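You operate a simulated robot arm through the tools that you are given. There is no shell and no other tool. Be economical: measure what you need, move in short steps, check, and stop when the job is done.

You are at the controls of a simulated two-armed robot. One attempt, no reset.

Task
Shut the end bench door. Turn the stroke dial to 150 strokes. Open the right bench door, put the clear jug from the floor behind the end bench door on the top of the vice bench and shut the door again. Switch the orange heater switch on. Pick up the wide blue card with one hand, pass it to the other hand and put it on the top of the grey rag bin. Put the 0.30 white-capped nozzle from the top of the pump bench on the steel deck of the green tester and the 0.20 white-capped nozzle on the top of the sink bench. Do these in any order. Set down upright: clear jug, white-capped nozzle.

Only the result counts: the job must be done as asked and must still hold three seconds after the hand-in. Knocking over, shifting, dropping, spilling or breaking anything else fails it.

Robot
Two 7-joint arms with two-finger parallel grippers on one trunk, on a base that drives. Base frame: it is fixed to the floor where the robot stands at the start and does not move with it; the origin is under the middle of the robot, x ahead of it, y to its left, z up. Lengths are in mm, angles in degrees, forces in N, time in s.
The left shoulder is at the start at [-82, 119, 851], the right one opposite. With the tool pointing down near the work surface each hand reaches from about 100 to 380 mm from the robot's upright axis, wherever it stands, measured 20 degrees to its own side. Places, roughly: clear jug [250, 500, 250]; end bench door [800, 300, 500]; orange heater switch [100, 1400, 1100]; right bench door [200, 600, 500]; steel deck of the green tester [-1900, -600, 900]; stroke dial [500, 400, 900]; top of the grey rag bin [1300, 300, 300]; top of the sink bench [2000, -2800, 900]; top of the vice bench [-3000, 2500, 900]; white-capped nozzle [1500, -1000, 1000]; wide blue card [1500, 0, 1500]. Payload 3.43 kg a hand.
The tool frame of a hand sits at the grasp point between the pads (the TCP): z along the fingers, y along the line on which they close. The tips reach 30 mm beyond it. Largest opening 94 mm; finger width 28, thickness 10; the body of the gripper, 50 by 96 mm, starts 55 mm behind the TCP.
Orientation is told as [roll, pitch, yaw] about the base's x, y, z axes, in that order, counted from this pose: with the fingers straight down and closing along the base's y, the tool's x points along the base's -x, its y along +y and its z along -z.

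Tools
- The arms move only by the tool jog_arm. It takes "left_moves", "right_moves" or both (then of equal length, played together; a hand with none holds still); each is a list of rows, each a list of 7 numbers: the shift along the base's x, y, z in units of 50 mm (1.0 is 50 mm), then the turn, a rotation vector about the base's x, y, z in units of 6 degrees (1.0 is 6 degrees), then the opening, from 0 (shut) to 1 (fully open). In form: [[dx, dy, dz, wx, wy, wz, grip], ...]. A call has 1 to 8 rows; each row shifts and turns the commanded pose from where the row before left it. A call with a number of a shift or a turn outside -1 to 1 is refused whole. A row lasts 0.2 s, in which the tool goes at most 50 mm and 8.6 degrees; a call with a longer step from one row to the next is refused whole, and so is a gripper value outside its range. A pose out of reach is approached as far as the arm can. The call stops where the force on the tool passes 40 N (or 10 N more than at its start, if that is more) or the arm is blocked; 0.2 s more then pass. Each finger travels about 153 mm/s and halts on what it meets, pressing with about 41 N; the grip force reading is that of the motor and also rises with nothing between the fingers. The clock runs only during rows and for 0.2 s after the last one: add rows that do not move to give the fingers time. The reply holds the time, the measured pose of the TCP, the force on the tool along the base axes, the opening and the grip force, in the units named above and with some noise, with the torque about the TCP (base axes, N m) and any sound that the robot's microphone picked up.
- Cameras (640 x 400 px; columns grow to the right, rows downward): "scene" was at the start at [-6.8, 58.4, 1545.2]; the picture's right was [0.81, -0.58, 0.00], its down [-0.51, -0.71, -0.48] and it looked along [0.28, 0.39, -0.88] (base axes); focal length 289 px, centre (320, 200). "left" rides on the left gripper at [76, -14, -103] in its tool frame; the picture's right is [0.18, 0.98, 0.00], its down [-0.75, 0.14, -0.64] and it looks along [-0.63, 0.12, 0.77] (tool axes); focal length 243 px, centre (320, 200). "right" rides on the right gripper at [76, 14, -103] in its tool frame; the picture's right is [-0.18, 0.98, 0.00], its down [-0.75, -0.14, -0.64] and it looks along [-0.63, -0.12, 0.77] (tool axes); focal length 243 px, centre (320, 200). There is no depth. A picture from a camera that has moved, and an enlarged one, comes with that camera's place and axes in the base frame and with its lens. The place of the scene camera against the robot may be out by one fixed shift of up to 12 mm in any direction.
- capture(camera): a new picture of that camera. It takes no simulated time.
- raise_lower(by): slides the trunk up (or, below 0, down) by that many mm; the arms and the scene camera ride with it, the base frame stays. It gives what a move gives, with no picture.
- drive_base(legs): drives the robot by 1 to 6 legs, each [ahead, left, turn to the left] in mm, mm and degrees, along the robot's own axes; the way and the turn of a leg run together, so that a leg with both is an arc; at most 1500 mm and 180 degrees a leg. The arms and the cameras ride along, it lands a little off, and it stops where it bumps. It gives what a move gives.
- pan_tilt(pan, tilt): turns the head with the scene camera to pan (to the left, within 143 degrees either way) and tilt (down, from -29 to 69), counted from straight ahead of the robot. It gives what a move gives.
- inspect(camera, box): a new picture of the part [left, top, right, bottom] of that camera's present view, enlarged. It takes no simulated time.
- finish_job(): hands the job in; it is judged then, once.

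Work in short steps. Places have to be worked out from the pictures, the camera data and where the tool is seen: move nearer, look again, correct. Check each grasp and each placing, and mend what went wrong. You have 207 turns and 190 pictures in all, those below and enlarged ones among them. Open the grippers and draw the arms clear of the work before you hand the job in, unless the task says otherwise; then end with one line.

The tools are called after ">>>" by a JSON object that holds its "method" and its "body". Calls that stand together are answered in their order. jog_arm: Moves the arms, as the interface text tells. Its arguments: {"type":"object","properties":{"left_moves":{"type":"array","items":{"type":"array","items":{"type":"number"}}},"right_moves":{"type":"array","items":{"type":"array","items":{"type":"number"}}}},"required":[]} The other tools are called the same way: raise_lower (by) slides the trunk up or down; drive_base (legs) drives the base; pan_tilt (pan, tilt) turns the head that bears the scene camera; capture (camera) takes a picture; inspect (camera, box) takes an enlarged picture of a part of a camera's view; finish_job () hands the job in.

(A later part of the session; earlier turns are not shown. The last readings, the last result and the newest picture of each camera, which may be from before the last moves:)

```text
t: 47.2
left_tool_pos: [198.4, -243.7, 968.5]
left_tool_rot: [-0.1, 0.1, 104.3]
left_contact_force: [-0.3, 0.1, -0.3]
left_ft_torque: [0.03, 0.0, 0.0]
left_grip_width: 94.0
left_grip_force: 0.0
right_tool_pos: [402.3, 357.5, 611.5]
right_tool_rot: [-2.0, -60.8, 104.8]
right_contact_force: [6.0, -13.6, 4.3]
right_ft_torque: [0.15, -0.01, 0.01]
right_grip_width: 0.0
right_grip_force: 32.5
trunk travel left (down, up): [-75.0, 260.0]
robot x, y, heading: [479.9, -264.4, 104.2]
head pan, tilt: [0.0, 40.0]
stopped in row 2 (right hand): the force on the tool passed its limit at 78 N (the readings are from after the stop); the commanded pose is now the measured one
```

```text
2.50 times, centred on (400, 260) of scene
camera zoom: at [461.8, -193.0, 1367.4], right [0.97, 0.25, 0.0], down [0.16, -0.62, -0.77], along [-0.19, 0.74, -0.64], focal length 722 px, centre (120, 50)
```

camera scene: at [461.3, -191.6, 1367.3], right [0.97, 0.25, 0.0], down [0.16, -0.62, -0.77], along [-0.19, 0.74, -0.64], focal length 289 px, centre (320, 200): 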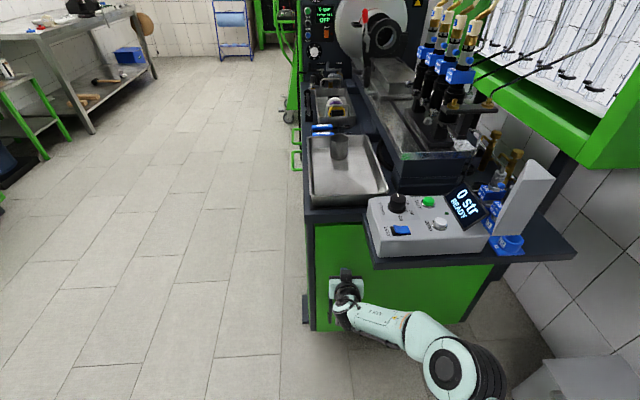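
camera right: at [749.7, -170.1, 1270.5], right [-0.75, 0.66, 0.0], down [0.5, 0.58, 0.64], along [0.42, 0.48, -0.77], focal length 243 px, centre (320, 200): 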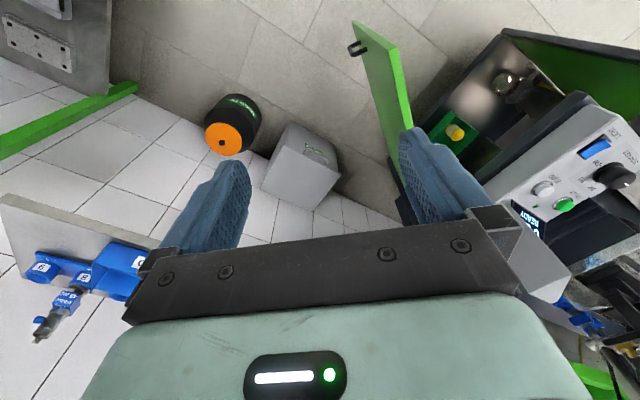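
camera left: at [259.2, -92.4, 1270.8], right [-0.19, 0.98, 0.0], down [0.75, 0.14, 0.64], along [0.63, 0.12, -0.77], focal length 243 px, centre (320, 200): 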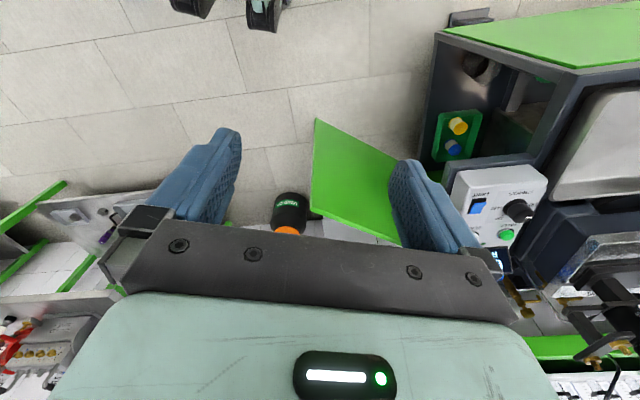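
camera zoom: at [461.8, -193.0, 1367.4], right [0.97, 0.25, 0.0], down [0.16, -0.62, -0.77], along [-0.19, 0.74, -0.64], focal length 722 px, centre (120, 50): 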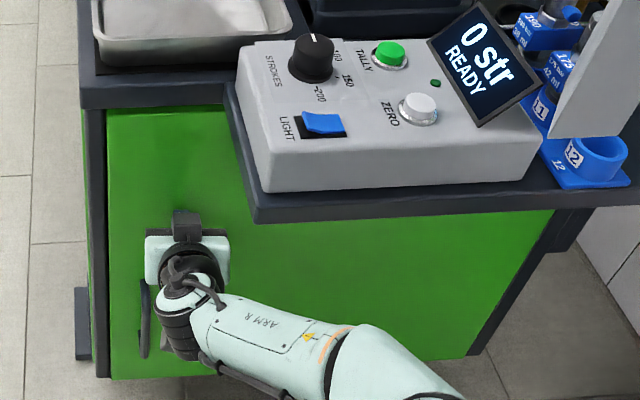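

Door is shut. I retract the right hand, return it to pointing down, raise the trunk, and then approach the dial.

>>> {"method": "jog_arm", "body": {"right_moves": [[0.2, -0.8, 0, 0, 0, 0, 0], [0.2, -0.8, 0, 0, 0, 0, 0], [0.2, -0.8, 0, 0, 0, 0, 0], [0.2, -0.8, 0, -1, -0.25, 0, 0], [0.1, -0.4, 0, -1, -0.25, 0, 0], [0.1, -0.4, 0, -1, -0.25, 0, 0], [0.4, 0, 0, -1, -0.25, 0, 0], [0.4, 0, 0.3, -1, -0.25, 0, 0]]}}

>>> {"method": "jog_arm", "body": {"right_moves": [[0.4, 0, 0.6, -1, -0.25, 0, 1], [0.4, 0, 0.6, -1, -0.25, 0, 1], [0.4, 0, 0.6, -1, -0.25, 0, 1], [0.2, 0, 0.6, -1, -0.25, 0, 1], [0, 0, 0.6, -0.8, -0.2, 0, 1]]}}

>>> {"method": "raise_lower", "body": {"by": 255}}

>>> {"method": "capture", "body": {"camera": "scene"}}

```text
t: 49.0
left_tool_pos: [197.5, -243.9, 967.8]
left_tool_rot: [-0.1, 0.1, 104.3]
left_contact_force: [0.2, -0.6, -0.5]
left_ft_torque: [0.01, 0.01, -0.01]
left_grip_width: 93.8
left_grip_force: 0.0
right_tool_pos: [491.7, 157.6, 625.1]
right_tool_rot: [-1.4, -29.9, 104.6]
right_contact_force: [0.1, -0.2, 0.1]
right_ft_torque: [0.03, 0.01, -0.03]
right_grip_width: 0.0
right_grip_force: 33.3
trunk travel left (down, up): [-75.0, 260.0]
robot x, y, heading: [479.5, -265.2, 104.1]
head pan, tilt: [0.0, 40.0]
```

```text
t: 50.2
left_tool_pos: [197.6, -244.4, 969.6]
left_tool_rot: [0.0, 0.1, 104.2]
left_contact_force: [-0.2, 0.5, -0.1]
left_ft_torque: [0.0, -0.04, 0.01]
left_grip_width: 93.7
left_grip_force: 0.1
right_tool_pos: [561.5, 158.8, 774.6]
right_tool_rot: [-1.3, -0.1, 104.4]
right_contact_force: [-0.3, 0.0, -0.7]
right_ft_torque: [0.0, -0.03, 0.01]
right_grip_width: 93.8
right_grip_force: 0.0
trunk travel left (down, up): [-75.0, 260.0]
robot x, y, heading: [479.2, -266.4, 104.3]
head pan, tilt: [0.0, 40.0]
```

```text
t: 52.8
left_tool_pos: [197.5, -244.6, 1222.6]
left_tool_rot: [-0.1, 0.1, 104.4]
left_contact_force: [0.1, -0.5, 0.6]
left_ft_torque: [0.04, 0.0, 0.02]
left_grip_width: 93.9
left_grip_force: 0.1
right_tool_pos: [562.1, 159.2, 1029.4]
right_tool_rot: [-1.3, -0.1, 104.5]
right_contact_force: [-0.8, 0.3, 0.3]
right_ft_torque: [0.01, 0.0, -0.01]
right_grip_width: 94.2
right_grip_force: 0.1
trunk travel left (down, up): [-330.0, 5.0]
robot x, y, heading: [481.2, -267.5, 104.5]
head pan, tilt: [0.0, 40.0]
```

```text
157 pictures are left
camera scene: at [469.1, -222.0, 1632.3], right [0.97, 0.25, 0.0], down [0.16, -0.62, -0.77], along [-0.19, 0.74, -0.64], focal length 289 px, centre (320, 200)
```

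scene: 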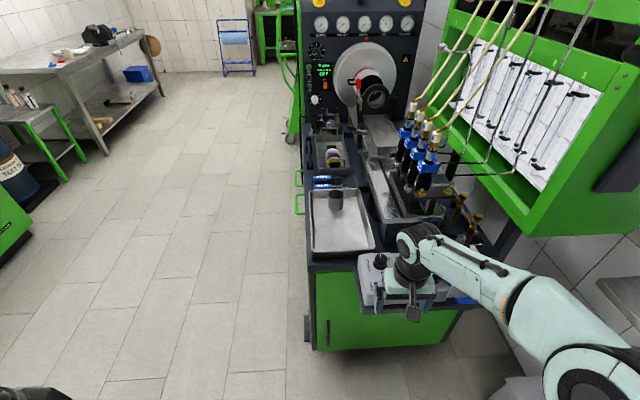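

I raise the right hand 60 mm and drive ahead 220 mm so that it sits over the dial, then look.

>>> {"method": "jog_arm", "body": {"right_moves": [[0, 0, 1, 0, 0, 0, 1], [0, 0, 0.4, 0, 0, 0, 1]]}}

>>> {"method": "drive_base", "body": {"legs": [[210, 0, 0]]}}

>>> {"method": "capture", "body": {"camera": "right"}}

>>> {"method": "pan_tilt", "body": {"pan": -15, "tilt": 55}}

>>> {"method": "capture", "body": {"camera": "scene"}}

```text
t: 53.4
left_tool_pos: [197.9, -243.8, 1222.8]
left_tool_rot: [-0.1, 0.0, 104.3]
left_contact_force: [-0.5, -1.3, 0.4]
left_ft_torque: [0.01, -0.02, 0.01]
left_grip_width: 94.0
left_grip_force: 0.0
right_tool_pos: [562.3, 158.4, 1098.4]
right_tool_rot: [-1.2, -0.2, 104.4]
right_contact_force: [0.9, -0.7, 0.2]
right_ft_torque: [0.01, 0.01, 0.0]
right_grip_width: 93.9
right_grip_force: 0.1
trunk travel left (down, up): [-330.0, 5.0]
robot x, y, heading: [477.3, -264.8, 104.3]
head pan, tilt: [0.0, 40.0]
```

```text
t: 55.1
left_tool_pos: [145.4, -36.5, 1223.4]
left_tool_rot: [-0.1, 0.1, 104.1]
left_contact_force: [-0.7, 1.2, 0.2]
left_ft_torque: [0.0, -0.01, -0.02]
left_grip_width: 94.3
left_grip_force: 0.1
right_tool_pos: [509.2, 365.4, 1097.8]
right_tool_rot: [-1.3, -0.2, 104.3]
right_contact_force: [0.5, -0.3, -0.2]
right_ft_torque: [0.0, 0.02, -0.04]
right_grip_width: 93.7
right_grip_force: 0.1
trunk travel left (down, up): [-330.0, 5.0]
robot x, y, heading: [426.3, -59.7, 104.1]
head pan, tilt: [0.0, 40.0]
```

```text
156 pictures are left
camera right: at [514.7, 287.9, 1201.7], right [-1.0, -0.07, -0.02], down [-0.06, 0.76, 0.65], along [-0.03, 0.65, -0.76], focal length 243 px, centre (320, 200)
```

right: 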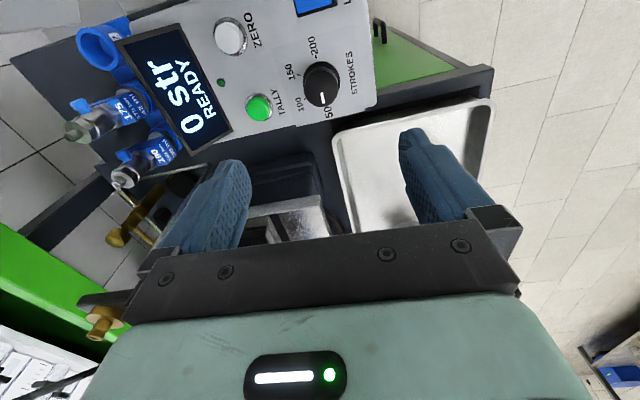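

```text
t: 55.9
left_tool_pos: [146.4, -36.6, 1223.6]
left_tool_rot: [-0.1, 0.1, 104.1]
left_contact_force: [0.2, 0.3, 0.2]
left_ft_torque: [0.01, 0.02, -0.04]
left_grip_width: 94.0
left_grip_force: 0.1
right_tool_pos: [511.0, 366.4, 1098.4]
right_tool_rot: [-1.4, -0.2, 104.4]
right_contact_force: [0.9, -0.2, 0.5]
right_ft_torque: [0.0, 0.01, 0.01]
right_grip_width: 94.0
right_grip_force: 0.1
trunk travel left (down, up): [-330.0, 5.0]
robot x, y, heading: [427.5, -56.0, 104.1]
head pan, tilt: [-15.0, 55.0]
```

```text
155 pictures are left
camera scene: at [438.3, -24.0, 1611.7], right [1.0, -0.01, 0.0], down [-0.01, -0.82, -0.57], along [0.01, 0.57, -0.82], focal length 289 px, centre (320, 200)
```

scene: 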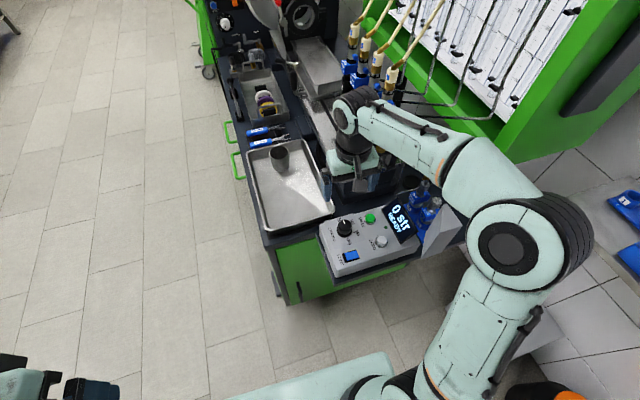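

The hand is above the dial. I zoom in to read the dial's pointer and labels.

>>> {"method": "inspect", "body": {"camera": "right", "box": [250, 20, 400, 140]}}

>>> {"method": "inspect", "body": {"camera": "scene", "box": [310, 190, 450, 280]}}

```text
3.33 times, centred on (325, 80) of right
camera zoom: at [514.5, 288.5, 1202.1], right [-1.0, -0.07, -0.02], down [-0.06, 0.76, 0.65], along [-0.03, 0.65, -0.76], focal length 809 px, centre (303, 600)
```

zoom: 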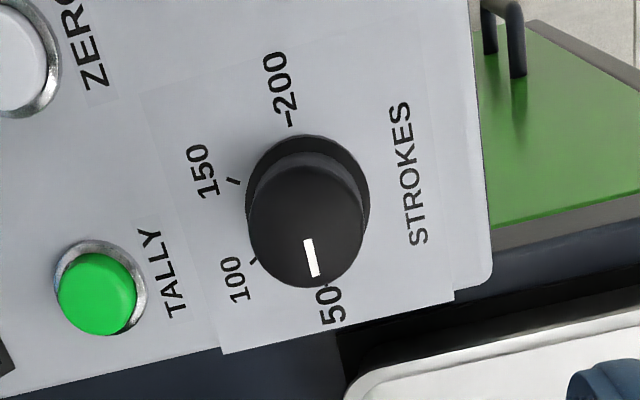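

```text
4.44 times, centred on (380, 235) of scene
camera zoom: at [438.3, -24.0, 1611.7], right [1.0, -0.01, 0.0], down [-0.01, -0.82, -0.57], along [0.01, 0.57, -0.82], focal length 1283 px, centre (53, 44)
```

zoom: 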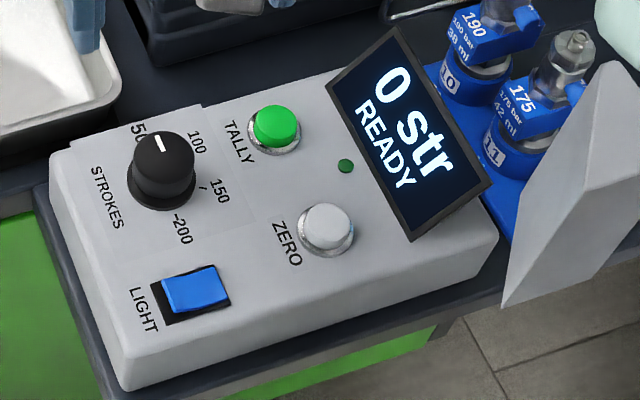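

The pointer is at 50, so the dial needs about 120° clockwise to 150. I pre-rotate the right hand +60°, narrow the opening, and descend partway.

>>> {"method": "jog_arm", "body": {"right_moves": [[0.02, 0.1, -0.3, 0, 0, 1, 0.7], [0, 0, -0.3, 0, 0, 1, 0.7], [0, 0, -0.3, 0, 0, 1, 0.7], [0, 0, -0.3, 0, 0, 1, 0.7], [0, 0, -0.3, 0, 0, 1, 0.7], [0, 0, -0.3, 0, 0, 1, 0.7], [0, 0, -0.2, 0, 0, 1, 0.7], [0, 0, 0, 0, 0, 1, 0.7]]}}

>>> {"method": "jog_arm", "body": {"right_moves": [[0, 0, -0.2, 0, 0, 1, 0.7], [0, 0, -0.2, 0, 0, 1, 0.7]]}}

>>> {"method": "capture", "body": {"camera": "right"}}

>>> {"method": "inspect", "body": {"camera": "scene", "box": [290, 160, 450, 280]}}

```text
t: 57.7
left_tool_pos: [145.4, -36.0, 1223.3]
left_tool_rot: [0.0, 0.1, 104.2]
left_contact_force: [-0.5, 0.1, 0.5]
left_ft_torque: [0.01, 0.0, 0.01]
left_grip_width: 94.0
left_grip_force: 0.1
right_tool_pos: [511.5, 371.1, 999.4]
right_tool_rot: [-1.3, -0.3, 152.4]
right_contact_force: [-0.2, 0.0, 0.8]
right_ft_torque: [-0.02, 0.01, -0.02]
right_grip_width: 65.9
right_grip_force: 0.0
trunk travel left (down, up): [-330.0, 5.0]
robot x, y, heading: [425.0, -53.9, 104.1]
head pan, tilt: [-15.0, 55.0]
```

```text
t: 58.3
left_tool_pos: [145.2, -36.5, 1224.0]
left_tool_rot: [-0.1, 0.1, 104.0]
left_contact_force: [-0.2, -0.6, 0.6]
left_ft_torque: [0.0, -0.02, 0.02]
left_grip_width: 94.0
left_grip_force: 0.0
right_tool_pos: [510.2, 371.6, 978.8]
right_tool_rot: [-1.3, -0.2, 164.5]
right_contact_force: [-0.6, -0.1, 0.1]
right_ft_torque: [0.01, -0.01, -0.01]
right_grip_width: 65.9
right_grip_force: 0.1
trunk travel left (down, up): [-330.0, 5.0]
robot x, y, heading: [428.1, -60.7, 104.3]
head pan, tilt: [-15.0, 55.0]
```

```text
152 pictures are left
camera right: at [581.6, 335.6, 1082.4], right [-0.44, -0.9, -0.02], down [-0.69, 0.32, 0.65], along [-0.57, 0.3, -0.76], focal length 243 px, centre (320, 200)
```

right: 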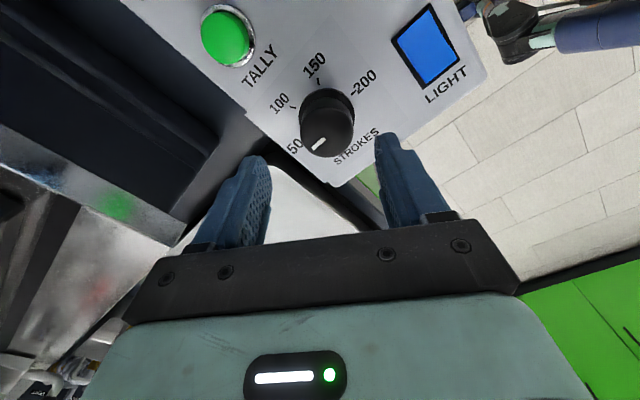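

```text
3.33 times, centred on (370, 220) of scene
camera zoom: at [438.4, -24.1, 1611.6], right [1.0, -0.02, 0.0], down [-0.01, -0.82, -0.57], along [0.01, 0.57, -0.82], focal length 962 px, centre (153, 133)
```

zoom: 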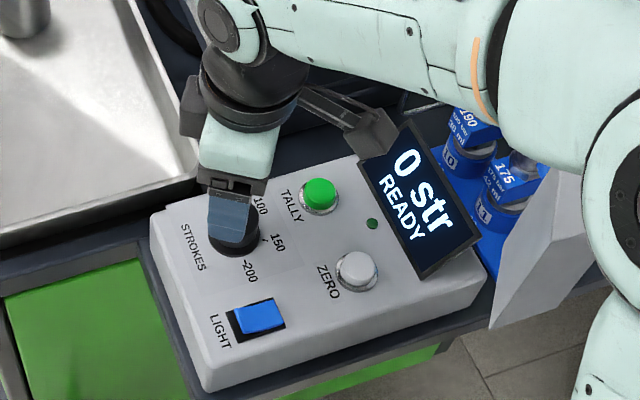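

Offset is about 6 mm; I correct and descend to near the knob, then check.

>>> {"method": "jog_arm", "body": {"right_moves": [[-0.05, -0.09, -0.4, 0, 0, 0, 0.7], [0, 0, -0.5, 0, 0, 0, 0.7]]}}

>>> {"method": "capture", "body": {"camera": "right"}}

>>> {"method": "inspect", "body": {"camera": "scene", "box": [290, 160, 450, 280]}}

```text
t: 58.9
left_tool_pos: [145.3, -35.4, 1222.7]
left_tool_rot: [-0.1, 0.0, 104.1]
left_contact_force: [-0.1, 0.1, 0.1]
left_ft_torque: [0.01, -0.02, 0.0]
left_grip_width: 93.8
left_grip_force: 0.1
right_tool_pos: [508.2, 366.2, 935.5]
right_tool_rot: [-1.4, -0.3, 164.4]
right_contact_force: [0.3, 0.5, -0.7]
right_ft_torque: [-0.02, -0.01, 0.01]
right_grip_width: 65.8
right_grip_force: 0.1
trunk travel left (down, up): [-330.0, 5.0]
robot x, y, heading: [428.6, -59.5, 103.9]
head pan, tilt: [-15.0, 55.0]
```

```text
150 pictures are left
camera right: at [578.9, 329.9, 1038.4], right [-0.44, -0.9, -0.02], down [-0.69, 0.32, 0.65], along [-0.57, 0.3, -0.76], focal length 243 px, centre (320, 200)
```

right: 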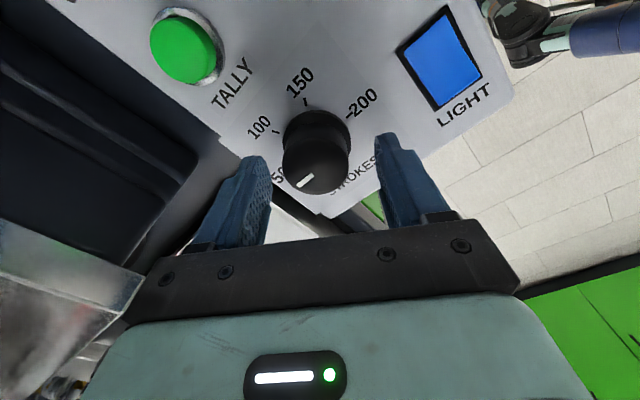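

```text
3.33 times, centred on (370, 220) of scene
camera zoom: at [438.4, -23.8, 1611.6], right [1.0, -0.02, 0.0], down [-0.01, -0.82, -0.57], along [0.01, 0.57, -0.82], focal length 962 px, centre (153, 133)
```

zoom: 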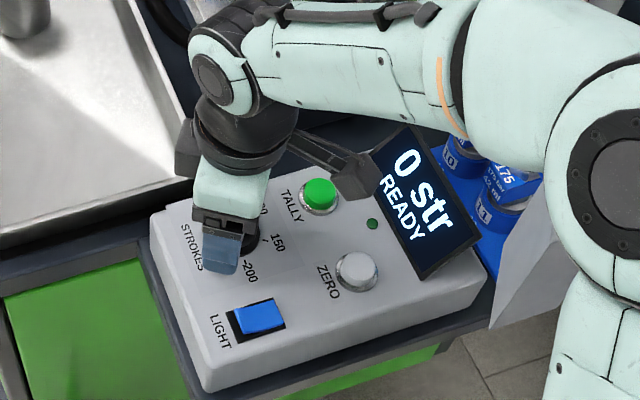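

Knob top is ~19 mm below the TCP. I descend 10 mm and close.

>>> {"method": "jog_arm", "body": {"right_moves": [[0, 0, -0.2, 0, 0, 0, 0.7], [0, 0, 0, 0, 0, 0, 0.3], [0, 0, 0, 0, 0, 0, 0.3], [0, 0, 0, 0, 0, 0, 0.3]]}}

>>> {"method": "capture", "body": {"camera": "right"}}

```text
t: 59.9
left_tool_pos: [145.7, -36.2, 1222.7]
left_tool_rot: [-0.1, 0.1, 104.0]
left_contact_force: [0.1, -0.6, 0.1]
left_ft_torque: [-0.03, -0.03, -0.01]
left_grip_width: 94.3
left_grip_force: 0.1
right_tool_pos: [509.9, 367.3, 923.6]
right_tool_rot: [-1.3, -0.3, 164.3]
right_contact_force: [1.8, 3.0, 0.3]
right_ft_torque: [0.31, -0.09, 0.02]
right_grip_width: 43.7
right_grip_force: 44.7
trunk travel left (down, up): [-330.0, 5.0]
robot x, y, heading: [425.8, -58.1, 104.4]
head pan, tilt: [-15.0, 55.0]
```

```text
148 pictures are left
camera right: at [580.2, 330.9, 1028.2], right [-0.44, -0.9, -0.02], down [-0.69, 0.32, 0.65], along [-0.57, 0.3, -0.76], focal length 243 px, centre (320, 200)
```

right: 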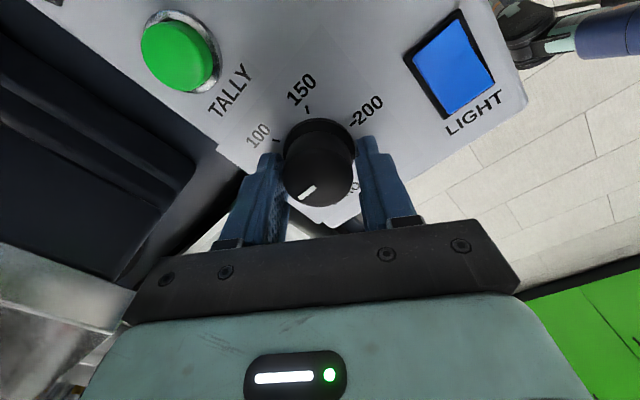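

Gripped at 43.7 mm. I turn it clockwise 48° first.

>>> {"method": "jog_arm", "body": {"right_moves": [[0, 0, 0, 0, 0, -1, 0.3], [0, 0, 0, 0, 0, -1, 0.3], [0, 0, 0, 0, 0, -1, 0.3], [0, 0, 0, 0, 0, -1, 0.3], [0, 0, 0, 0, 0, -1, 0.3], [0, 0, 0, 0, 0, -1, 0.3], [0, 0, 0, 0, 0, -1, 0.3], [0, 0, 0, 0, 0, -1, 0.3]]}}

>>> {"method": "capture", "body": {"camera": "right"}}

```text
t: 61.7
left_tool_pos: [147.0, -34.8, 1225.0]
left_tool_rot: [0.1, 0.1, 104.0]
left_contact_force: [0.0, 0.2, 0.6]
left_ft_torque: [0.0, 0.01, 0.0]
left_grip_width: 93.9
left_grip_force: 0.0
right_tool_pos: [510.7, 368.8, 926.1]
right_tool_rot: [-1.5, -0.3, 116.2]
right_contact_force: [13.6, 17.6, 23.9]
right_ft_torque: [-0.11, -1.09, 0.06]
right_grip_width: 43.5
right_grip_force: 45.2
trunk travel left (down, up): [-330.0, 5.0]
robot x, y, heading: [427.6, -57.4, 104.2]
head pan, tilt: [-15.0, 55.0]
```

```text
147 pictures are left
camera right: at [531.3, 293.3, 1027.8], right [-0.96, -0.27, -0.02], down [-0.22, 0.73, 0.65], along [-0.16, 0.63, -0.76], focal length 243 px, centre (320, 200)
```

right: 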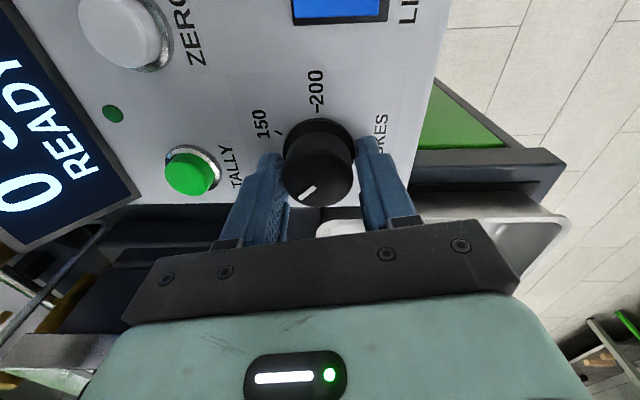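

The knob turns with the hand. I relax the side load slightly and turn further.

>>> {"method": "jog_arm", "body": {"right_moves": [[0.04, 0.05, 0.06, 0, 0, -1, 0.3], [0, 0, 0, 0, 0, -1, 0.3], [0, 0, 0, 0, 0, -1, 0.3], [0, 0, 0, 0, 0, -1, 0.3], [0, 0, 0, 0, 0, -1, 0.3], [0, 0, 0, 0, 0, -1, 0.3]]}}

>>> {"method": "capture", "body": {"camera": "right"}}

```text
t: 63.1
left_tool_pos: [147.2, -33.3, 1224.0]
left_tool_rot: [0.0, 0.2, 104.0]
left_contact_force: [0.3, 0.0, -0.8]
left_ft_torque: [0.03, -0.03, -0.01]
left_grip_width: 94.1
left_grip_force: 0.1
right_tool_pos: [513.5, 368.8, 924.7]
right_tool_rot: [-1.4, 0.1, 80.2]
right_contact_force: [8.4, 14.0, -20.3]
right_ft_torque: [0.12, -0.12, 0.06]
right_grip_width: 43.6
right_grip_force: 45.0
trunk travel left (down, up): [-330.0, 5.0]
robot x, y, heading: [425.8, -55.1, 103.8]
head pan, tilt: [-15.0, 55.0]
```

```text
146 pictures are left
camera right: at [484.8, 298.5, 1028.6], right [-0.94, 0.35, -0.02], down [0.25, 0.72, 0.64], along [0.24, 0.6, -0.76], focal length 243 px, centre (320, 200)
```

right: 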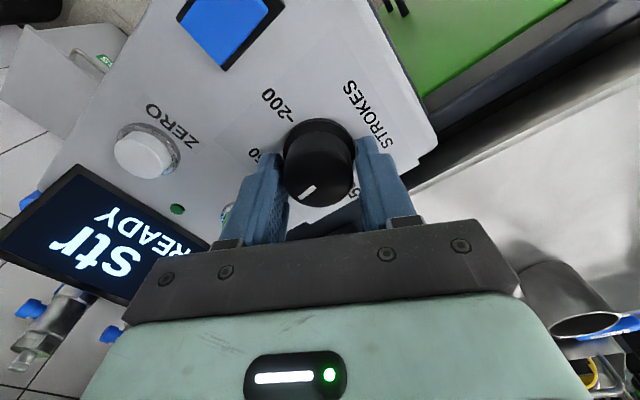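

84° done; 36° more, then release and check.

>>> {"method": "jog_arm", "body": {"right_moves": [[0.02, 0.03, -0.03, 0, 0, -1, 0.3], [0, 0, 0, 0, 0, -1, 0.3], [0, 0, 0, 0, 0, -1, 0.3], [0, 0, 0, 0, 0, -1, 0.3], [0, 0, 0, 0, 0, -1, 0.3], [0, 0, 0, 0, 0, -1, 0.3]]}}

>>> {"method": "jog_arm", "body": {"right_moves": [[0, 0, 0, 0, 0, 0, 0.7], [0, 0, 0, 0, 0, 0, 0.7], [0, 0, 0.8, 0, 0, 0, 0.7], [0, 0, 0.8, 0, 0, 0, 0.7]]}}

>>> {"method": "capture", "body": {"camera": "right"}}

```text
t: 64.5
left_tool_pos: [148.0, -37.0, 1224.1]
left_tool_rot: [0.0, 0.0, 104.1]
left_contact_force: [-0.8, -1.0, -0.5]
left_ft_torque: [0.0, 0.01, 0.04]
left_grip_width: 94.0
left_grip_force: 0.1
right_tool_pos: [515.0, 369.3, 926.6]
right_tool_rot: [-1.4, 0.0, 44.2]
right_contact_force: [17.6, -6.2, -3.3]
right_ft_torque: [-1.16, -0.21, 0.1]
right_grip_width: 43.8
right_grip_force: 44.6
trunk travel left (down, up): [-330.0, 5.0]
robot x, y, heading: [431.8, -60.0, 104.2]
head pan, tilt: [-15.0, 55.0]
```

```text
t: 65.5
left_tool_pos: [146.1, -36.1, 1224.4]
left_tool_rot: [0.0, 0.0, 104.1]
left_contact_force: [0.0, -0.3, 0.1]
left_ft_torque: [0.04, 0.01, -0.03]
left_grip_width: 94.2
left_grip_force: 0.0
right_tool_pos: [513.1, 369.5, 1007.1]
right_tool_rot: [-1.3, -0.2, 44.4]
right_contact_force: [-0.5, -0.5, -0.3]
right_ft_torque: [-0.03, 0.01, -0.01]
right_grip_width: 66.0
right_grip_force: 0.1
trunk travel left (down, up): [-330.0, 5.0]
robot x, y, heading: [430.2, -58.8, 104.1]
head pan, tilt: [-15.0, 55.0]
```

```text
145 pictures are left
camera right: at [448.3, 328.3, 1109.6], right [-0.55, 0.83, -0.02], down [0.63, 0.43, 0.65], along [0.55, 0.35, -0.76], focal length 243 px, centre (320, 200)
```

right: 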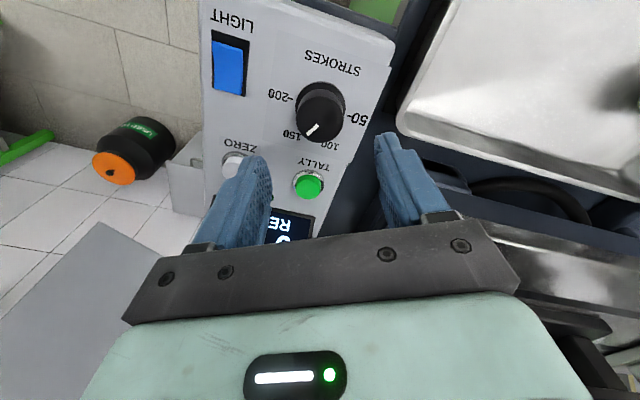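

>>> {"method": "inspect", "body": {"camera": "right", "box": [245, 45, 405, 165]}}

```text
3.33 times, centred on (325, 105) of right
camera zoom: at [448.3, 328.3, 1109.6], right [-0.55, 0.83, -0.02], down [0.63, 0.43, 0.65], along [0.55, 0.35, -0.76], focal length 809 px, centre (303, 517)
```

zoom: 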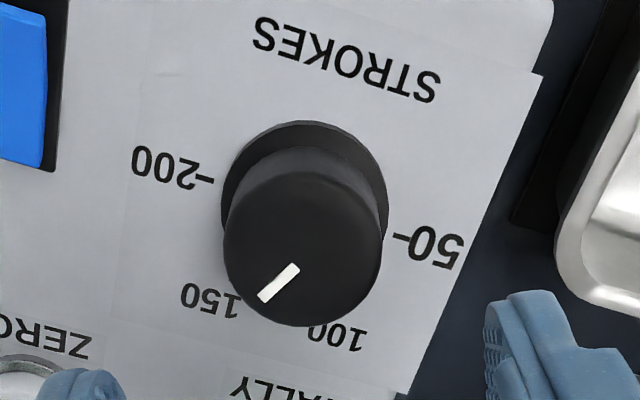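

>>> {"method": "jog_arm", "body": {"right_moves": [[0, 0.2, 0.9, 0, 0, 0, 0.7], [0, 0.2, 0.9, 0, 0, 0, 0.7], [-0.4, 0.8, 0.2, 0, 0, 0, 0.7]]}}

>>> {"method": "inspect", "body": {"camera": "scene", "box": [310, 190, 430, 280]}}

```text
t: 66.3
left_tool_pos: [143.6, -33.7, 1223.3]
left_tool_rot: [0.0, 0.2, 104.1]
left_contact_force: [-0.2, 0.3, -0.2]
left_ft_torque: [-0.01, 0.0, -0.05]
left_grip_width: 93.9
left_grip_force: 0.0
right_tool_pos: [491.0, 433.6, 1105.2]
right_tool_rot: [-1.4, -0.1, 44.4]
right_contact_force: [0.0, 0.0, 0.3]
right_ft_torque: [-0.03, -0.04, 0.0]
right_grip_width: 65.7
right_grip_force: 0.0
trunk travel left (down, up): [-330.0, 5.0]
robot x, y, heading: [426.1, -56.2, 104.0]
head pan, tilt: [-15.0, 55.0]
```

```text
4.44 times, centred on (370, 235) of scene
camera zoom: at [436.9, -22.0, 1611.7], right [1.0, -0.02, 0.0], down [-0.01, -0.82, -0.57], along [0.01, 0.57, -0.82], focal length 1283 px, centre (98, 44)
```

zoom: 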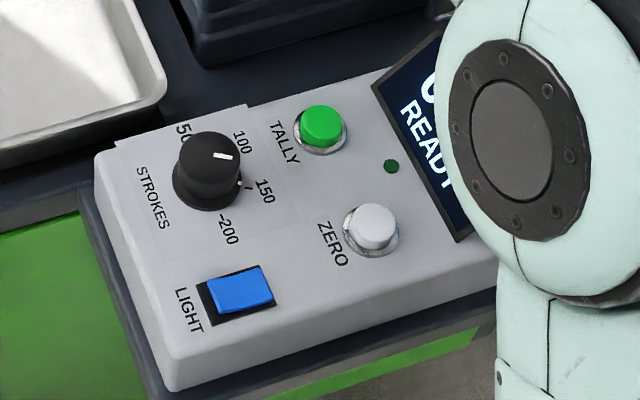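

The dial reads 150. Next the jug: I draw the right hand in and drive around to the bench front, facing the right door.

>>> {"method": "jog_arm", "body": {"right_moves": [[0.2, -0.9, 0.3, 0, 0, 1, 1], [0.2, -0.9, 0, 0, 0, 1, 1], [0.2, -0.9, 0, 0, 0, 1, 1], [0.2, -0.9, 0, 0, 0, 1, 1], [0, 0, 0, 0, 0, 1, 1], [0, 0, 0, 0, 0, 1, 1], [0, 0, 0, 0, 0, 1, 1], [0, 0, 0, 0, 0, 1, 1]]}}

>>> {"method": "drive_base", "body": {"legs": [[-250, 0, 0], [0, 600, 0], [850, 0, 0], [0, 0, -90]]}}

>>> {"method": "pan_tilt", "body": {"pan": 0, "tilt": 45}}

>>> {"method": "capture", "body": {"camera": "scene"}}

```text
t: 68.1
left_tool_pos: [147.0, -34.8, 1224.8]
left_tool_rot: [0.0, 0.2, 104.1]
left_contact_force: [0.7, 0.4, 0.3]
left_ft_torque: [-0.05, -0.01, 0.0]
left_grip_width: 94.2
left_grip_force: 0.0
right_tool_pos: [531.8, 252.3, 1120.5]
right_tool_rot: [-1.2, -0.2, 92.4]
right_contact_force: [0.4, 0.4, -0.6]
right_ft_torque: [0.02, 0.02, 0.01]
right_grip_width: 94.2
right_grip_force: 0.1
trunk travel left (down, up): [-330.0, 5.0]
robot x, y, heading: [425.9, -58.3, 104.0]
head pan, tilt: [-15.0, 55.0]
```

```text
t: 83.2
left_tool_pos: [-286.8, 671.2, 1224.0]
left_tool_rot: [-0.1, 0.2, 15.2]
left_contact_force: [-0.1, 0.4, -0.4]
left_ft_torque: [0.0, -0.03, -0.01]
left_grip_width: 94.0
left_grip_force: 0.1
right_tool_pos: [6.9, 288.3, 1120.6]
right_tool_rot: [-1.4, -0.1, 3.2]
right_contact_force: [0.3, 0.8, -0.1]
right_ft_torque: [-0.01, 0.04, -0.02]
right_grip_width: 94.1
right_grip_force: 0.1
trunk travel left (down, up): [-330.0, 5.0]
robot x, y, heading: [-307.3, 385.7, 15.5]
head pan, tilt: [-15.0, 55.0]
```

```text
t: 83.9
left_tool_pos: [-285.4, 671.3, 1223.4]
left_tool_rot: [-0.1, 0.1, 15.1]
left_contact_force: [-0.3, 0.0, 1.2]
left_ft_torque: [0.01, -0.01, 0.01]
left_grip_width: 94.1
left_grip_force: 0.2
right_tool_pos: [6.4, 288.5, 1120.3]
right_tool_rot: [-1.2, -0.2, 3.2]
right_contact_force: [0.6, 0.9, 1.0]
right_ft_torque: [0.01, 0.0, 0.01]
right_grip_width: 94.0
right_grip_force: 0.0
trunk travel left (down, up): [-330.0, 5.0]
robot x, y, heading: [-304.8, 389.3, 15.3]
head pan, tilt: [0.0, 45.0]
```

```text
142 pictures are left
camera scene: at [-269.8, 403.3, 1625.0], right [0.26, -0.97, 0.0], down [-0.68, -0.18, -0.71], along [0.68, 0.18, -0.71], focal length 289 px, centre (320, 200)
```

scene: 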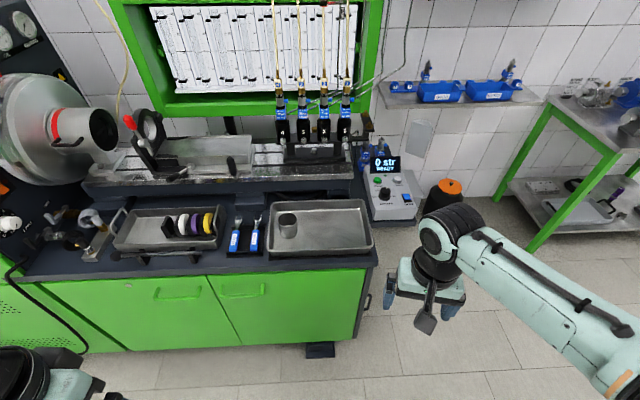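

The right door's handle is near (102,762,760) on its left side, hinge at right. I move left so the door can swing, lower the trunk, and rotate the right hand to point forward with fingers closing vertically.

>>> {"method": "drive_base", "body": {"legs": [[0, 394, 0]]}}

>>> {"method": "raise_lower", "body": {"by": -230}}

>>> {"method": "jog_arm", "body": {"right_moves": [[0, 0, 0, 0.946, -0.538, -0.77, 1], [0, 0, 0, 0.946, -0.538, -0.77, 1], [0, 0, 0, 0.946, -0.538, -0.77, 1], [0, 0, 0, 0.946, -0.538, -0.77, 1], [0, 0, 0, 0.946, -0.538, -0.77, 1], [0, 0, 0, 0.946, -0.538, -0.77, 1], [0, 0, 0, 0.946, -0.538, -0.77, 1], [0, 0, 0, 0.946, -0.538, -0.77, 1]]}}

>>> {"method": "jog_arm", "body": {"right_moves": [[0, 0, -0.3, 0.946, -0.538, -0.77, 1], [0, 0, -0.3, 0.946, -0.538, -0.77, 1], [0, 0, -0.3, 0.946, -0.538, -0.77, 1], [0, 0, -0.3, 0.946, -0.538, -0.77, 1], [0, 0, -0.3, 0.946, -0.538, -0.77, 1], [0, 0, -0.3, 0.946, -0.538, -0.77, 1], [0, 0, -0.3, 0.946, -0.538, -0.77, 1]]}}

>>> {"method": "capture", "body": {"camera": "scene"}}

>>> {"method": "capture", "body": {"camera": "right"}}

```text
t: 88.0
left_tool_pos: [-394.1, 1053.6, 1224.5]
left_tool_rot: [0.0, 0.1, 15.5]
left_contact_force: [-0.6, 0.8, 0.6]
left_ft_torque: [-0.01, 0.03, -0.01]
left_grip_width: 94.2
left_grip_force: 0.1
right_tool_pos: [-95.7, 674.4, 1119.5]
right_tool_rot: [-1.3, -0.2, 3.8]
right_contact_force: [0.5, -0.6, 0.5]
right_ft_torque: [0.03, 0.03, -0.02]
right_grip_width: 93.9
right_grip_force: 0.1
trunk travel left (down, up): [-330.0, 5.0]
robot x, y, heading: [-410.0, 773.2, 15.5]
head pan, tilt: [0.0, 45.0]
```

```text
t: 90.4
left_tool_pos: [-394.7, 1053.2, 994.4]
left_tool_rot: [0.0, 0.1, 15.5]
left_contact_force: [-0.6, 0.6, -0.3]
left_ft_torque: [-0.01, 0.0, 0.03]
left_grip_width: 94.1
left_grip_force: 0.1
right_tool_pos: [-95.9, 673.5, 891.4]
right_tool_rot: [-1.4, -0.2, 3.7]
right_contact_force: [0.2, 0.0, -0.4]
right_ft_torque: [-0.03, -0.02, 0.04]
right_grip_width: 93.8
right_grip_force: 0.2
trunk travel left (down, up): [-100.0, 235.0]
robot x, y, heading: [-407.9, 769.5, 15.8]
head pan, tilt: [0.0, 45.0]
```

```text
t: 92.2
left_tool_pos: [-393.5, 1051.7, 993.0]
left_tool_rot: [-0.1, 0.2, 15.5]
left_contact_force: [0.3, 0.2, -0.1]
left_ft_torque: [0.0, 0.04, -0.01]
left_grip_width: 94.0
left_grip_force: 0.0
right_tool_pos: [-96.5, 671.9, 888.6]
right_tool_rot: [49.4, -10.7, -41.2]
right_contact_force: [0.1, -0.2, 0.5]
right_ft_torque: [0.01, -0.01, 0.01]
right_grip_width: 94.0
right_grip_force: 0.0
trunk travel left (down, up): [-100.0, 235.0]
robot x, y, heading: [-409.3, 771.5, 15.6]
head pan, tilt: [0.0, 45.0]
```

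```text
t: 93.8
left_tool_pos: [-394.1, 1052.6, 992.7]
left_tool_rot: [-0.1, 0.1, 15.5]
left_contact_force: [-1.5, 0.7, -0.2]
left_ft_torque: [-0.01, -0.01, 0.01]
left_grip_width: 94.3
left_grip_force: 0.1
right_tool_pos: [6.9, 671.8, 828.9]
right_tool_rot: [88.8, 11.7, -74.8]
right_contact_force: [0.1, 0.6, -0.3]
right_ft_torque: [-0.01, -0.02, 0.0]
right_grip_width: 94.1
right_grip_force: 0.0
right hand out of reach, approached as far as the arm can: row 2, 3, 4, 5, 6, 7
trunk travel left (down, up): [-100.0, 235.0]
robot x, y, heading: [-408.0, 772.2, 15.4]
head pan, tilt: [0.0, 45.0]
```

```text
141 pictures are left
camera scene: at [-353.3, 792.4, 1388.1], right [0.27, -0.96, 0.0], down [-0.68, -0.19, -0.71], along [0.68, 0.19, -0.71], focal length 289 px, centre (320, 200)
```

scene: 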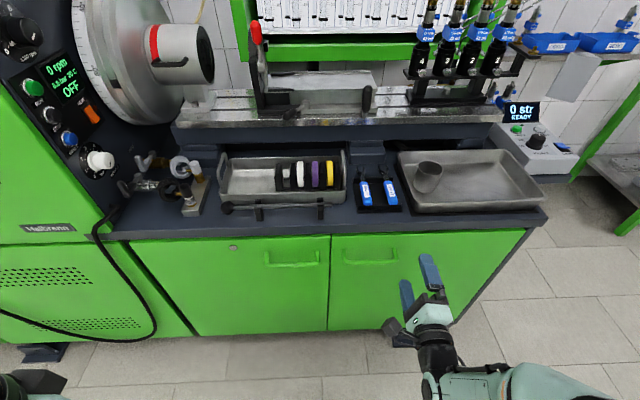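

```text
140 pictures are left
camera right: at [-110.1, 714.0, 861.2], right [0.12, -0.36, 0.93], down [-0.44, -0.86, -0.28], along [0.89, -0.37, -0.26], focal length 243 px, centre (320, 200)
```

right: 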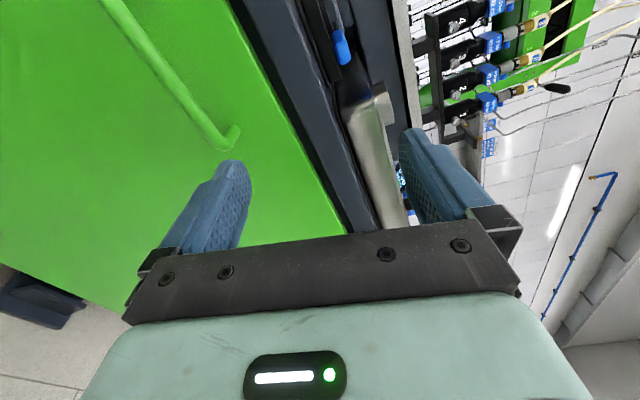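

The hand points forward along the bench normal; it needs a 12° roll fix and a move to handle level at about lateral +72, z -79.

>>> {"method": "jog_arm", "body": {"right_moves": [[-0.19, 0.69, -0.6, -0.96, -0.26, 0, 1], [-0.19, 0.69, -0.6, -0.96, -0.26, 0, 1], [0, 0, -0.38, 0, 0, 0, 1]]}}

>>> {"method": "capture", "body": {"camera": "right"}}

>>> {"method": "inspect", "body": {"camera": "scene", "box": [300, 200, 500, 350]}}

```text
t: 94.6
left_tool_pos: [-393.9, 1052.3, 994.4]
left_tool_rot: [-0.1, 0.0, 15.5]
left_contact_force: [-0.2, 0.3, -0.8]
left_ft_torque: [-0.01, 0.03, 0.03]
left_grip_width: 94.0
left_grip_force: 0.0
right_tool_pos: [-14.6, 741.9, 750.7]
right_tool_rot: [88.7, -0.3, -74.8]
right_contact_force: [0.0, -0.5, 0.5]
right_ft_torque: [0.01, 0.0, 0.02]
right_grip_width: 93.8
right_grip_force: 0.0
trunk travel left (down, up): [-100.0, 235.0]
robot x, y, heading: [-407.2, 772.1, 15.4]
head pan, tilt: [0.0, 45.0]
```

```text
139 pictures are left
camera right: at [-130.9, 788.5, 767.4], right [0.07, -0.17, 0.98], down [-0.43, -0.9, -0.12], along [0.9, -0.41, -0.13], focal length 243 px, centre (320, 200)
```

right: 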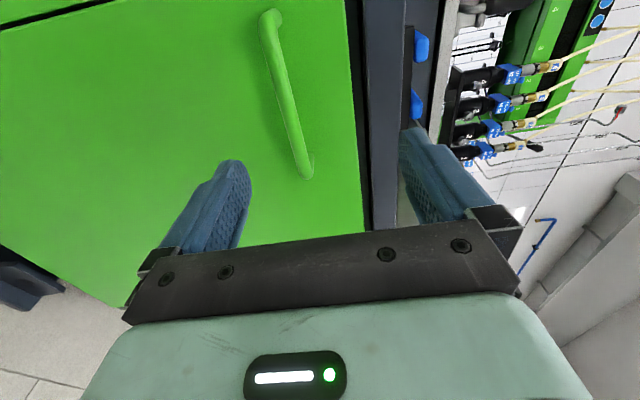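

```text
2.67 times, centred on (400, 275) of scene
camera zoom: at [-353.4, 791.4, 1388.1], right [0.27, -0.96, 0.0], down [-0.68, -0.19, -0.71], along [0.68, 0.19, -0.71], focal length 770 px, centre (107, 0)
```

zoom: 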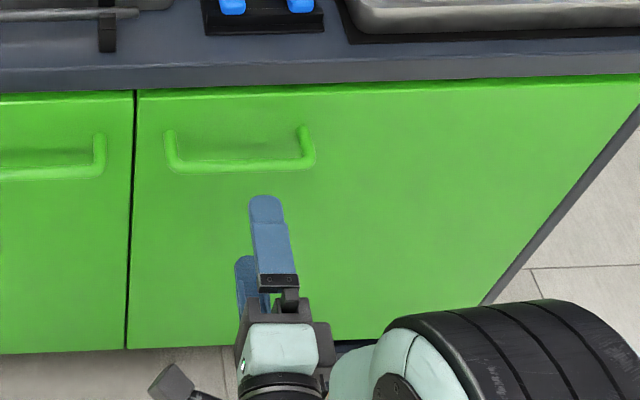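

The handle bar is about 26 mm lower and ~120 mm ahead. I lower and move forward to surround it.

>>> {"method": "jog_arm", "body": {"right_moves": [[-0.05, 0.15, -0.52, 0, 0, 0, 0.8], [0.9, 0.25, 0, 0, 0, 0, 0.8], [0.9, 0.25, 0, 0, 0, 0, 0.8]]}}

>>> {"method": "capture", "body": {"camera": "right"}}

```text
t: 95.4
left_tool_pos: [-393.4, 1052.0, 993.1]
left_tool_rot: [-0.2, 0.2, 15.4]
left_contact_force: [0.8, 0.2, 0.7]
left_ft_torque: [-0.05, -0.02, -0.01]
left_grip_width: 94.0
left_grip_force: 0.1
right_tool_pos: [75.5, 774.8, 723.4]
right_tool_rot: [88.6, -0.3, -74.9]
right_contact_force: [0.9, 0.2, 0.4]
right_ft_torque: [-0.01, 0.0, 0.01]
right_grip_width: 75.2
right_grip_force: 0.1
trunk travel left (down, up): [-100.0, 235.0]
robot x, y, heading: [-406.3, 769.5, 15.4]
head pan, tilt: [0.0, 45.0]
```

```text
137 pictures are left
camera right: at [-43.1, 821.4, 740.5], right [0.07, -0.17, 0.98], down [-0.42, -0.9, -0.12], along [0.9, -0.41, -0.13], focal length 243 px, centre (320, 200)
```

right: 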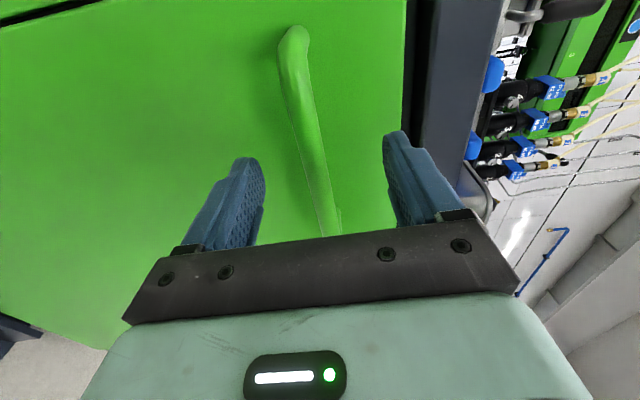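

Bar is centred between the fingers. I go 30 mm further and close.

>>> {"method": "jog_arm", "body": {"right_moves": [[0.4, 0.11, 0, 0, 0, 0, 0.8], [0.2, 0.05, 0, 0, 0, 0, 0.8], [0, 0, 0, 0, 0, 0, 0], [0, 0, 0, 0, 0, 0, 0], [0, 0, 0, 0, 0, 0, 0], [0, 0, 0, 0, 0, 0, 0]]}}

>>> {"method": "capture", "body": {"camera": "right"}}

```text
t: 96.8
left_tool_pos: [-392.8, 1053.0, 994.0]
left_tool_rot: [0.1, 0.2, 15.4]
left_contact_force: [0.6, 0.5, -0.3]
left_ft_torque: [0.0, 0.0, 0.01]
left_grip_width: 94.2
left_grip_force: 0.1
right_tool_pos: [104.0, 781.6, 720.0]
right_tool_rot: [88.2, -0.3, -74.7]
right_contact_force: [-4.3, 2.5, -28.6]
right_ft_torque: [0.28, -0.24, -1.41]
right_grip_width: 18.2
right_grip_force: 45.3
trunk travel left (down, up): [-100.0, 235.0]
robot x, y, heading: [-405.4, 768.0, 15.6]
head pan, tilt: [0.0, 45.0]
```

```text
136 pictures are left
camera right: at [-13.1, 828.6, 738.1], right [0.08, -0.16, 0.98], down [-0.43, -0.9, -0.12], along [0.9, -0.41, -0.14], focal length 243 px, centre (320, 200)
```

right: 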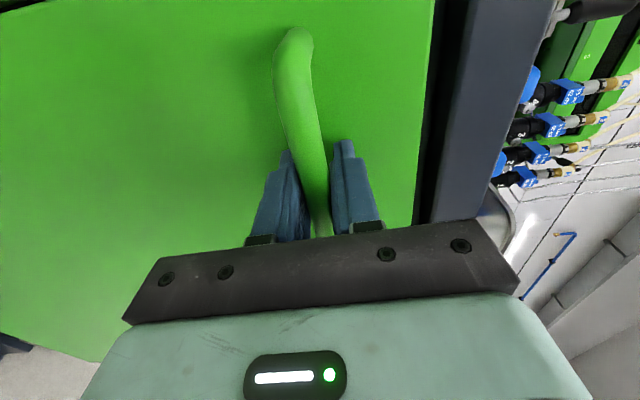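

The handle is gripped. I pull along the hinge arc, yawing with the door.

>>> {"method": "jog_arm", "body": {"right_moves": [[-0.762, -0.247, -0.06, 0, 0, 0.85, 0], [-0.735, -0.314, 0, 0, 0, 0.85, 0], [-0.705, -0.378, 0, 0, 0, 0.85, 0], [-0.667, -0.44, 0, 0, 0, 0.85, 0], [-0.627, -0.496, 0, 0, 0, 0.85, 0], [-0.58, -0.55, 0, 0, 0, 0.85, 0]]}}

>>> {"method": "capture", "body": {"camera": "scene"}}

```text
t: 98.2
left_tool_pos: [-395.3, 1053.1, 994.6]
left_tool_rot: [-0.1, 0.1, 15.6]
left_contact_force: [1.0, 0.1, 0.1]
left_ft_torque: [0.0, 0.03, 0.0]
left_grip_width: 93.8
left_grip_force: 0.1
right_tool_pos: [-73.5, 665.8, 719.8]
right_tool_rot: [89.9, -0.4, -45.6]
right_contact_force: [-5.0, -2.0, 7.7]
right_ft_torque: [0.35, 0.52, -1.41]
right_grip_width: 18.4
right_grip_force: 44.3
right hand out of reach, approached as far as the arm can: row 5, 6
trunk travel left (down, up): [-100.0, 235.0]
robot x, y, heading: [-409.0, 771.6, 15.3]
head pan, tilt: [0.0, 45.0]
stopped in row 6 (right hand): the force on the tool passed its limit at 43 N (the readings are from after the stop); the commanded pose is now the measured one
```

```text
135 pictures are left
camera scene: at [-354.7, 791.9, 1388.2], right [0.27, -0.96, 0.0], down [-0.68, -0.19, -0.71], along [0.68, 0.19, -0.71], focal length 289 px, centre (320, 200)
```

scene: 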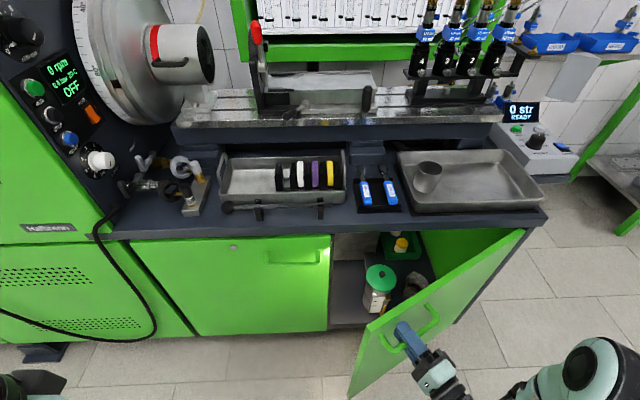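

Door is ~30° open. I release the handle, back off, and go around the free edge to push from the inside.

>>> {"method": "jog_arm", "body": {"right_moves": [[0, 0, 0, 0, 0, 0, 0.8], [0, 0, 0, 0, 0, 0, 0.8], [-0.64, -0.63, 0, 0, 0, 0, 0.5], [-0.64, -0.63, 0, 0, 0, -0.5, 0], [-0.26, 0.9, 0, 0, 0, -1, 0], [-0.26, 0.9, 0, 0, 0, -1, 0], [-0.26, 0.9, 0, 0, 0, -1, 0], [0, 0, 0, 0, 0, -1, 0]]}}

>>> {"method": "capture", "body": {"camera": "scene"}}

```text
t: 100.0
left_tool_pos: [-394.4, 1051.9, 994.0]
left_tool_rot: [0.0, 0.1, 15.7]
left_contact_force: [0.3, -0.5, 0.3]
left_ft_torque: [-0.02, 0.0, 0.04]
left_grip_width: 93.9
left_grip_force: 0.0
right_tool_pos: [-83.4, 702.0, 638.9]
right_tool_rot: [89.8, -0.5, -72.7]
right_contact_force: [-0.3, 0.0, -0.3]
right_ft_torque: [0.01, -0.03, -0.01]
right_grip_width: 0.2
right_grip_force: 33.5
right hand out of reach, approached as far as the arm can: row 3, 4, 5, 6, 7
trunk travel left (down, up): [-100.0, 235.0]
robot x, y, heading: [-411.2, 771.3, 15.6]
head pan, tilt: [0.0, 45.0]
```

```text
134 pictures are left
camera scene: at [-353.9, 791.1, 1388.2], right [0.27, -0.96, 0.0], down [-0.68, -0.19, -0.71], along [0.68, 0.19, -0.71], focal length 289 px, centre (320, 200)
```

scene: 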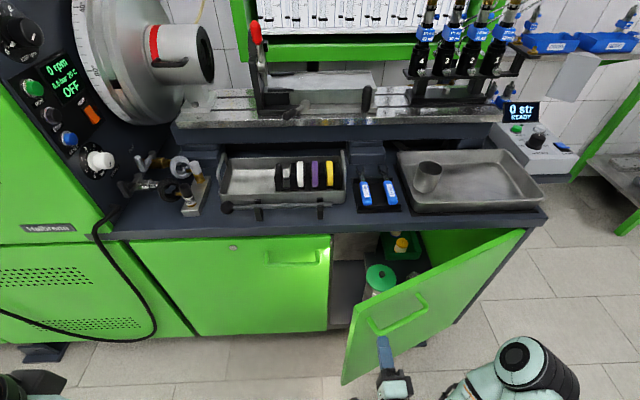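

The arm can't retract further, so I back the base off, extend the hand past the door's free edge on its inner side, and then sweep by driving.

>>> {"method": "drive_base", "body": {"legs": [[-140, 0, 0], [0, 60, 0]]}}

>>> {"method": "jog_arm", "body": {"right_moves": [[0.9, 0.25, 0, 0, 0, 0, 0], [0.9, 0.25, 0, 0, 0, 0, 0], [0.9, 0.25, 0, 0, 0, 0, 0]]}}

>>> {"method": "capture", "body": {"camera": "scene"}}

```text
t: 102.1
left_tool_pos: [-546.0, 1074.5, 994.5]
left_tool_rot: [-0.1, 0.1, 15.6]
left_contact_force: [0.0, 0.7, -0.3]
left_ft_torque: [0.02, 0.0, 0.02]
left_grip_width: 94.2
left_grip_force: 0.0
right_tool_pos: [-234.3, 724.6, 641.8]
right_tool_rot: [90.0, -0.4, -72.5]
right_contact_force: [-0.2, 0.3, -0.2]
right_ft_torque: [-0.02, -0.01, 0.01]
right_grip_width: 0.0
right_grip_force: 33.1
trunk travel left (down, up): [-100.0, 235.0]
robot x, y, heading: [-562.0, 790.4, 15.6]
head pan, tilt: [0.0, 45.0]
```

```text
t: 102.9
left_tool_pos: [-545.6, 1075.5, 993.9]
left_tool_rot: [0.0, 0.0, 15.7]
left_contact_force: [-0.2, 0.5, -0.6]
left_ft_torque: [-0.02, 0.02, -0.01]
left_grip_width: 93.9
left_grip_force: 0.1
right_tool_pos: [-97.5, 761.0, 638.7]
right_tool_rot: [89.9, -0.5, -72.5]
right_contact_force: [-0.4, -0.1, 0.3]
right_ft_torque: [-0.04, -0.01, -0.03]
right_grip_width: 0.2
right_grip_force: 33.0
trunk travel left (down, up): [-100.0, 235.0]
robot x, y, heading: [-557.9, 793.2, 15.6]
head pan, tilt: [0.0, 45.0]
```

```text
133 pictures are left
camera scene: at [-504.4, 813.8, 1388.1], right [0.27, -0.96, 0.0], down [-0.68, -0.19, -0.71], along [0.68, 0.19, -0.71], focal length 289 px, centre (320, 200)
```

scene: 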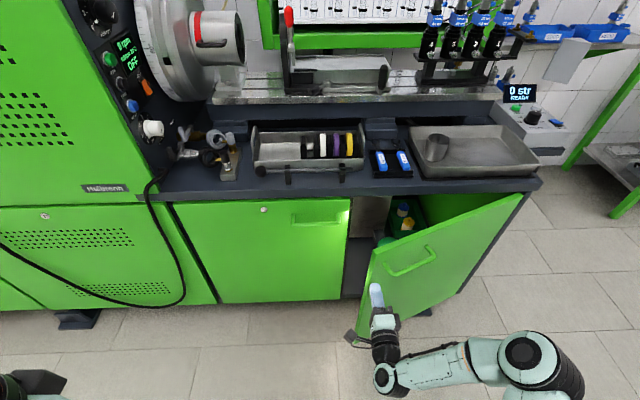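

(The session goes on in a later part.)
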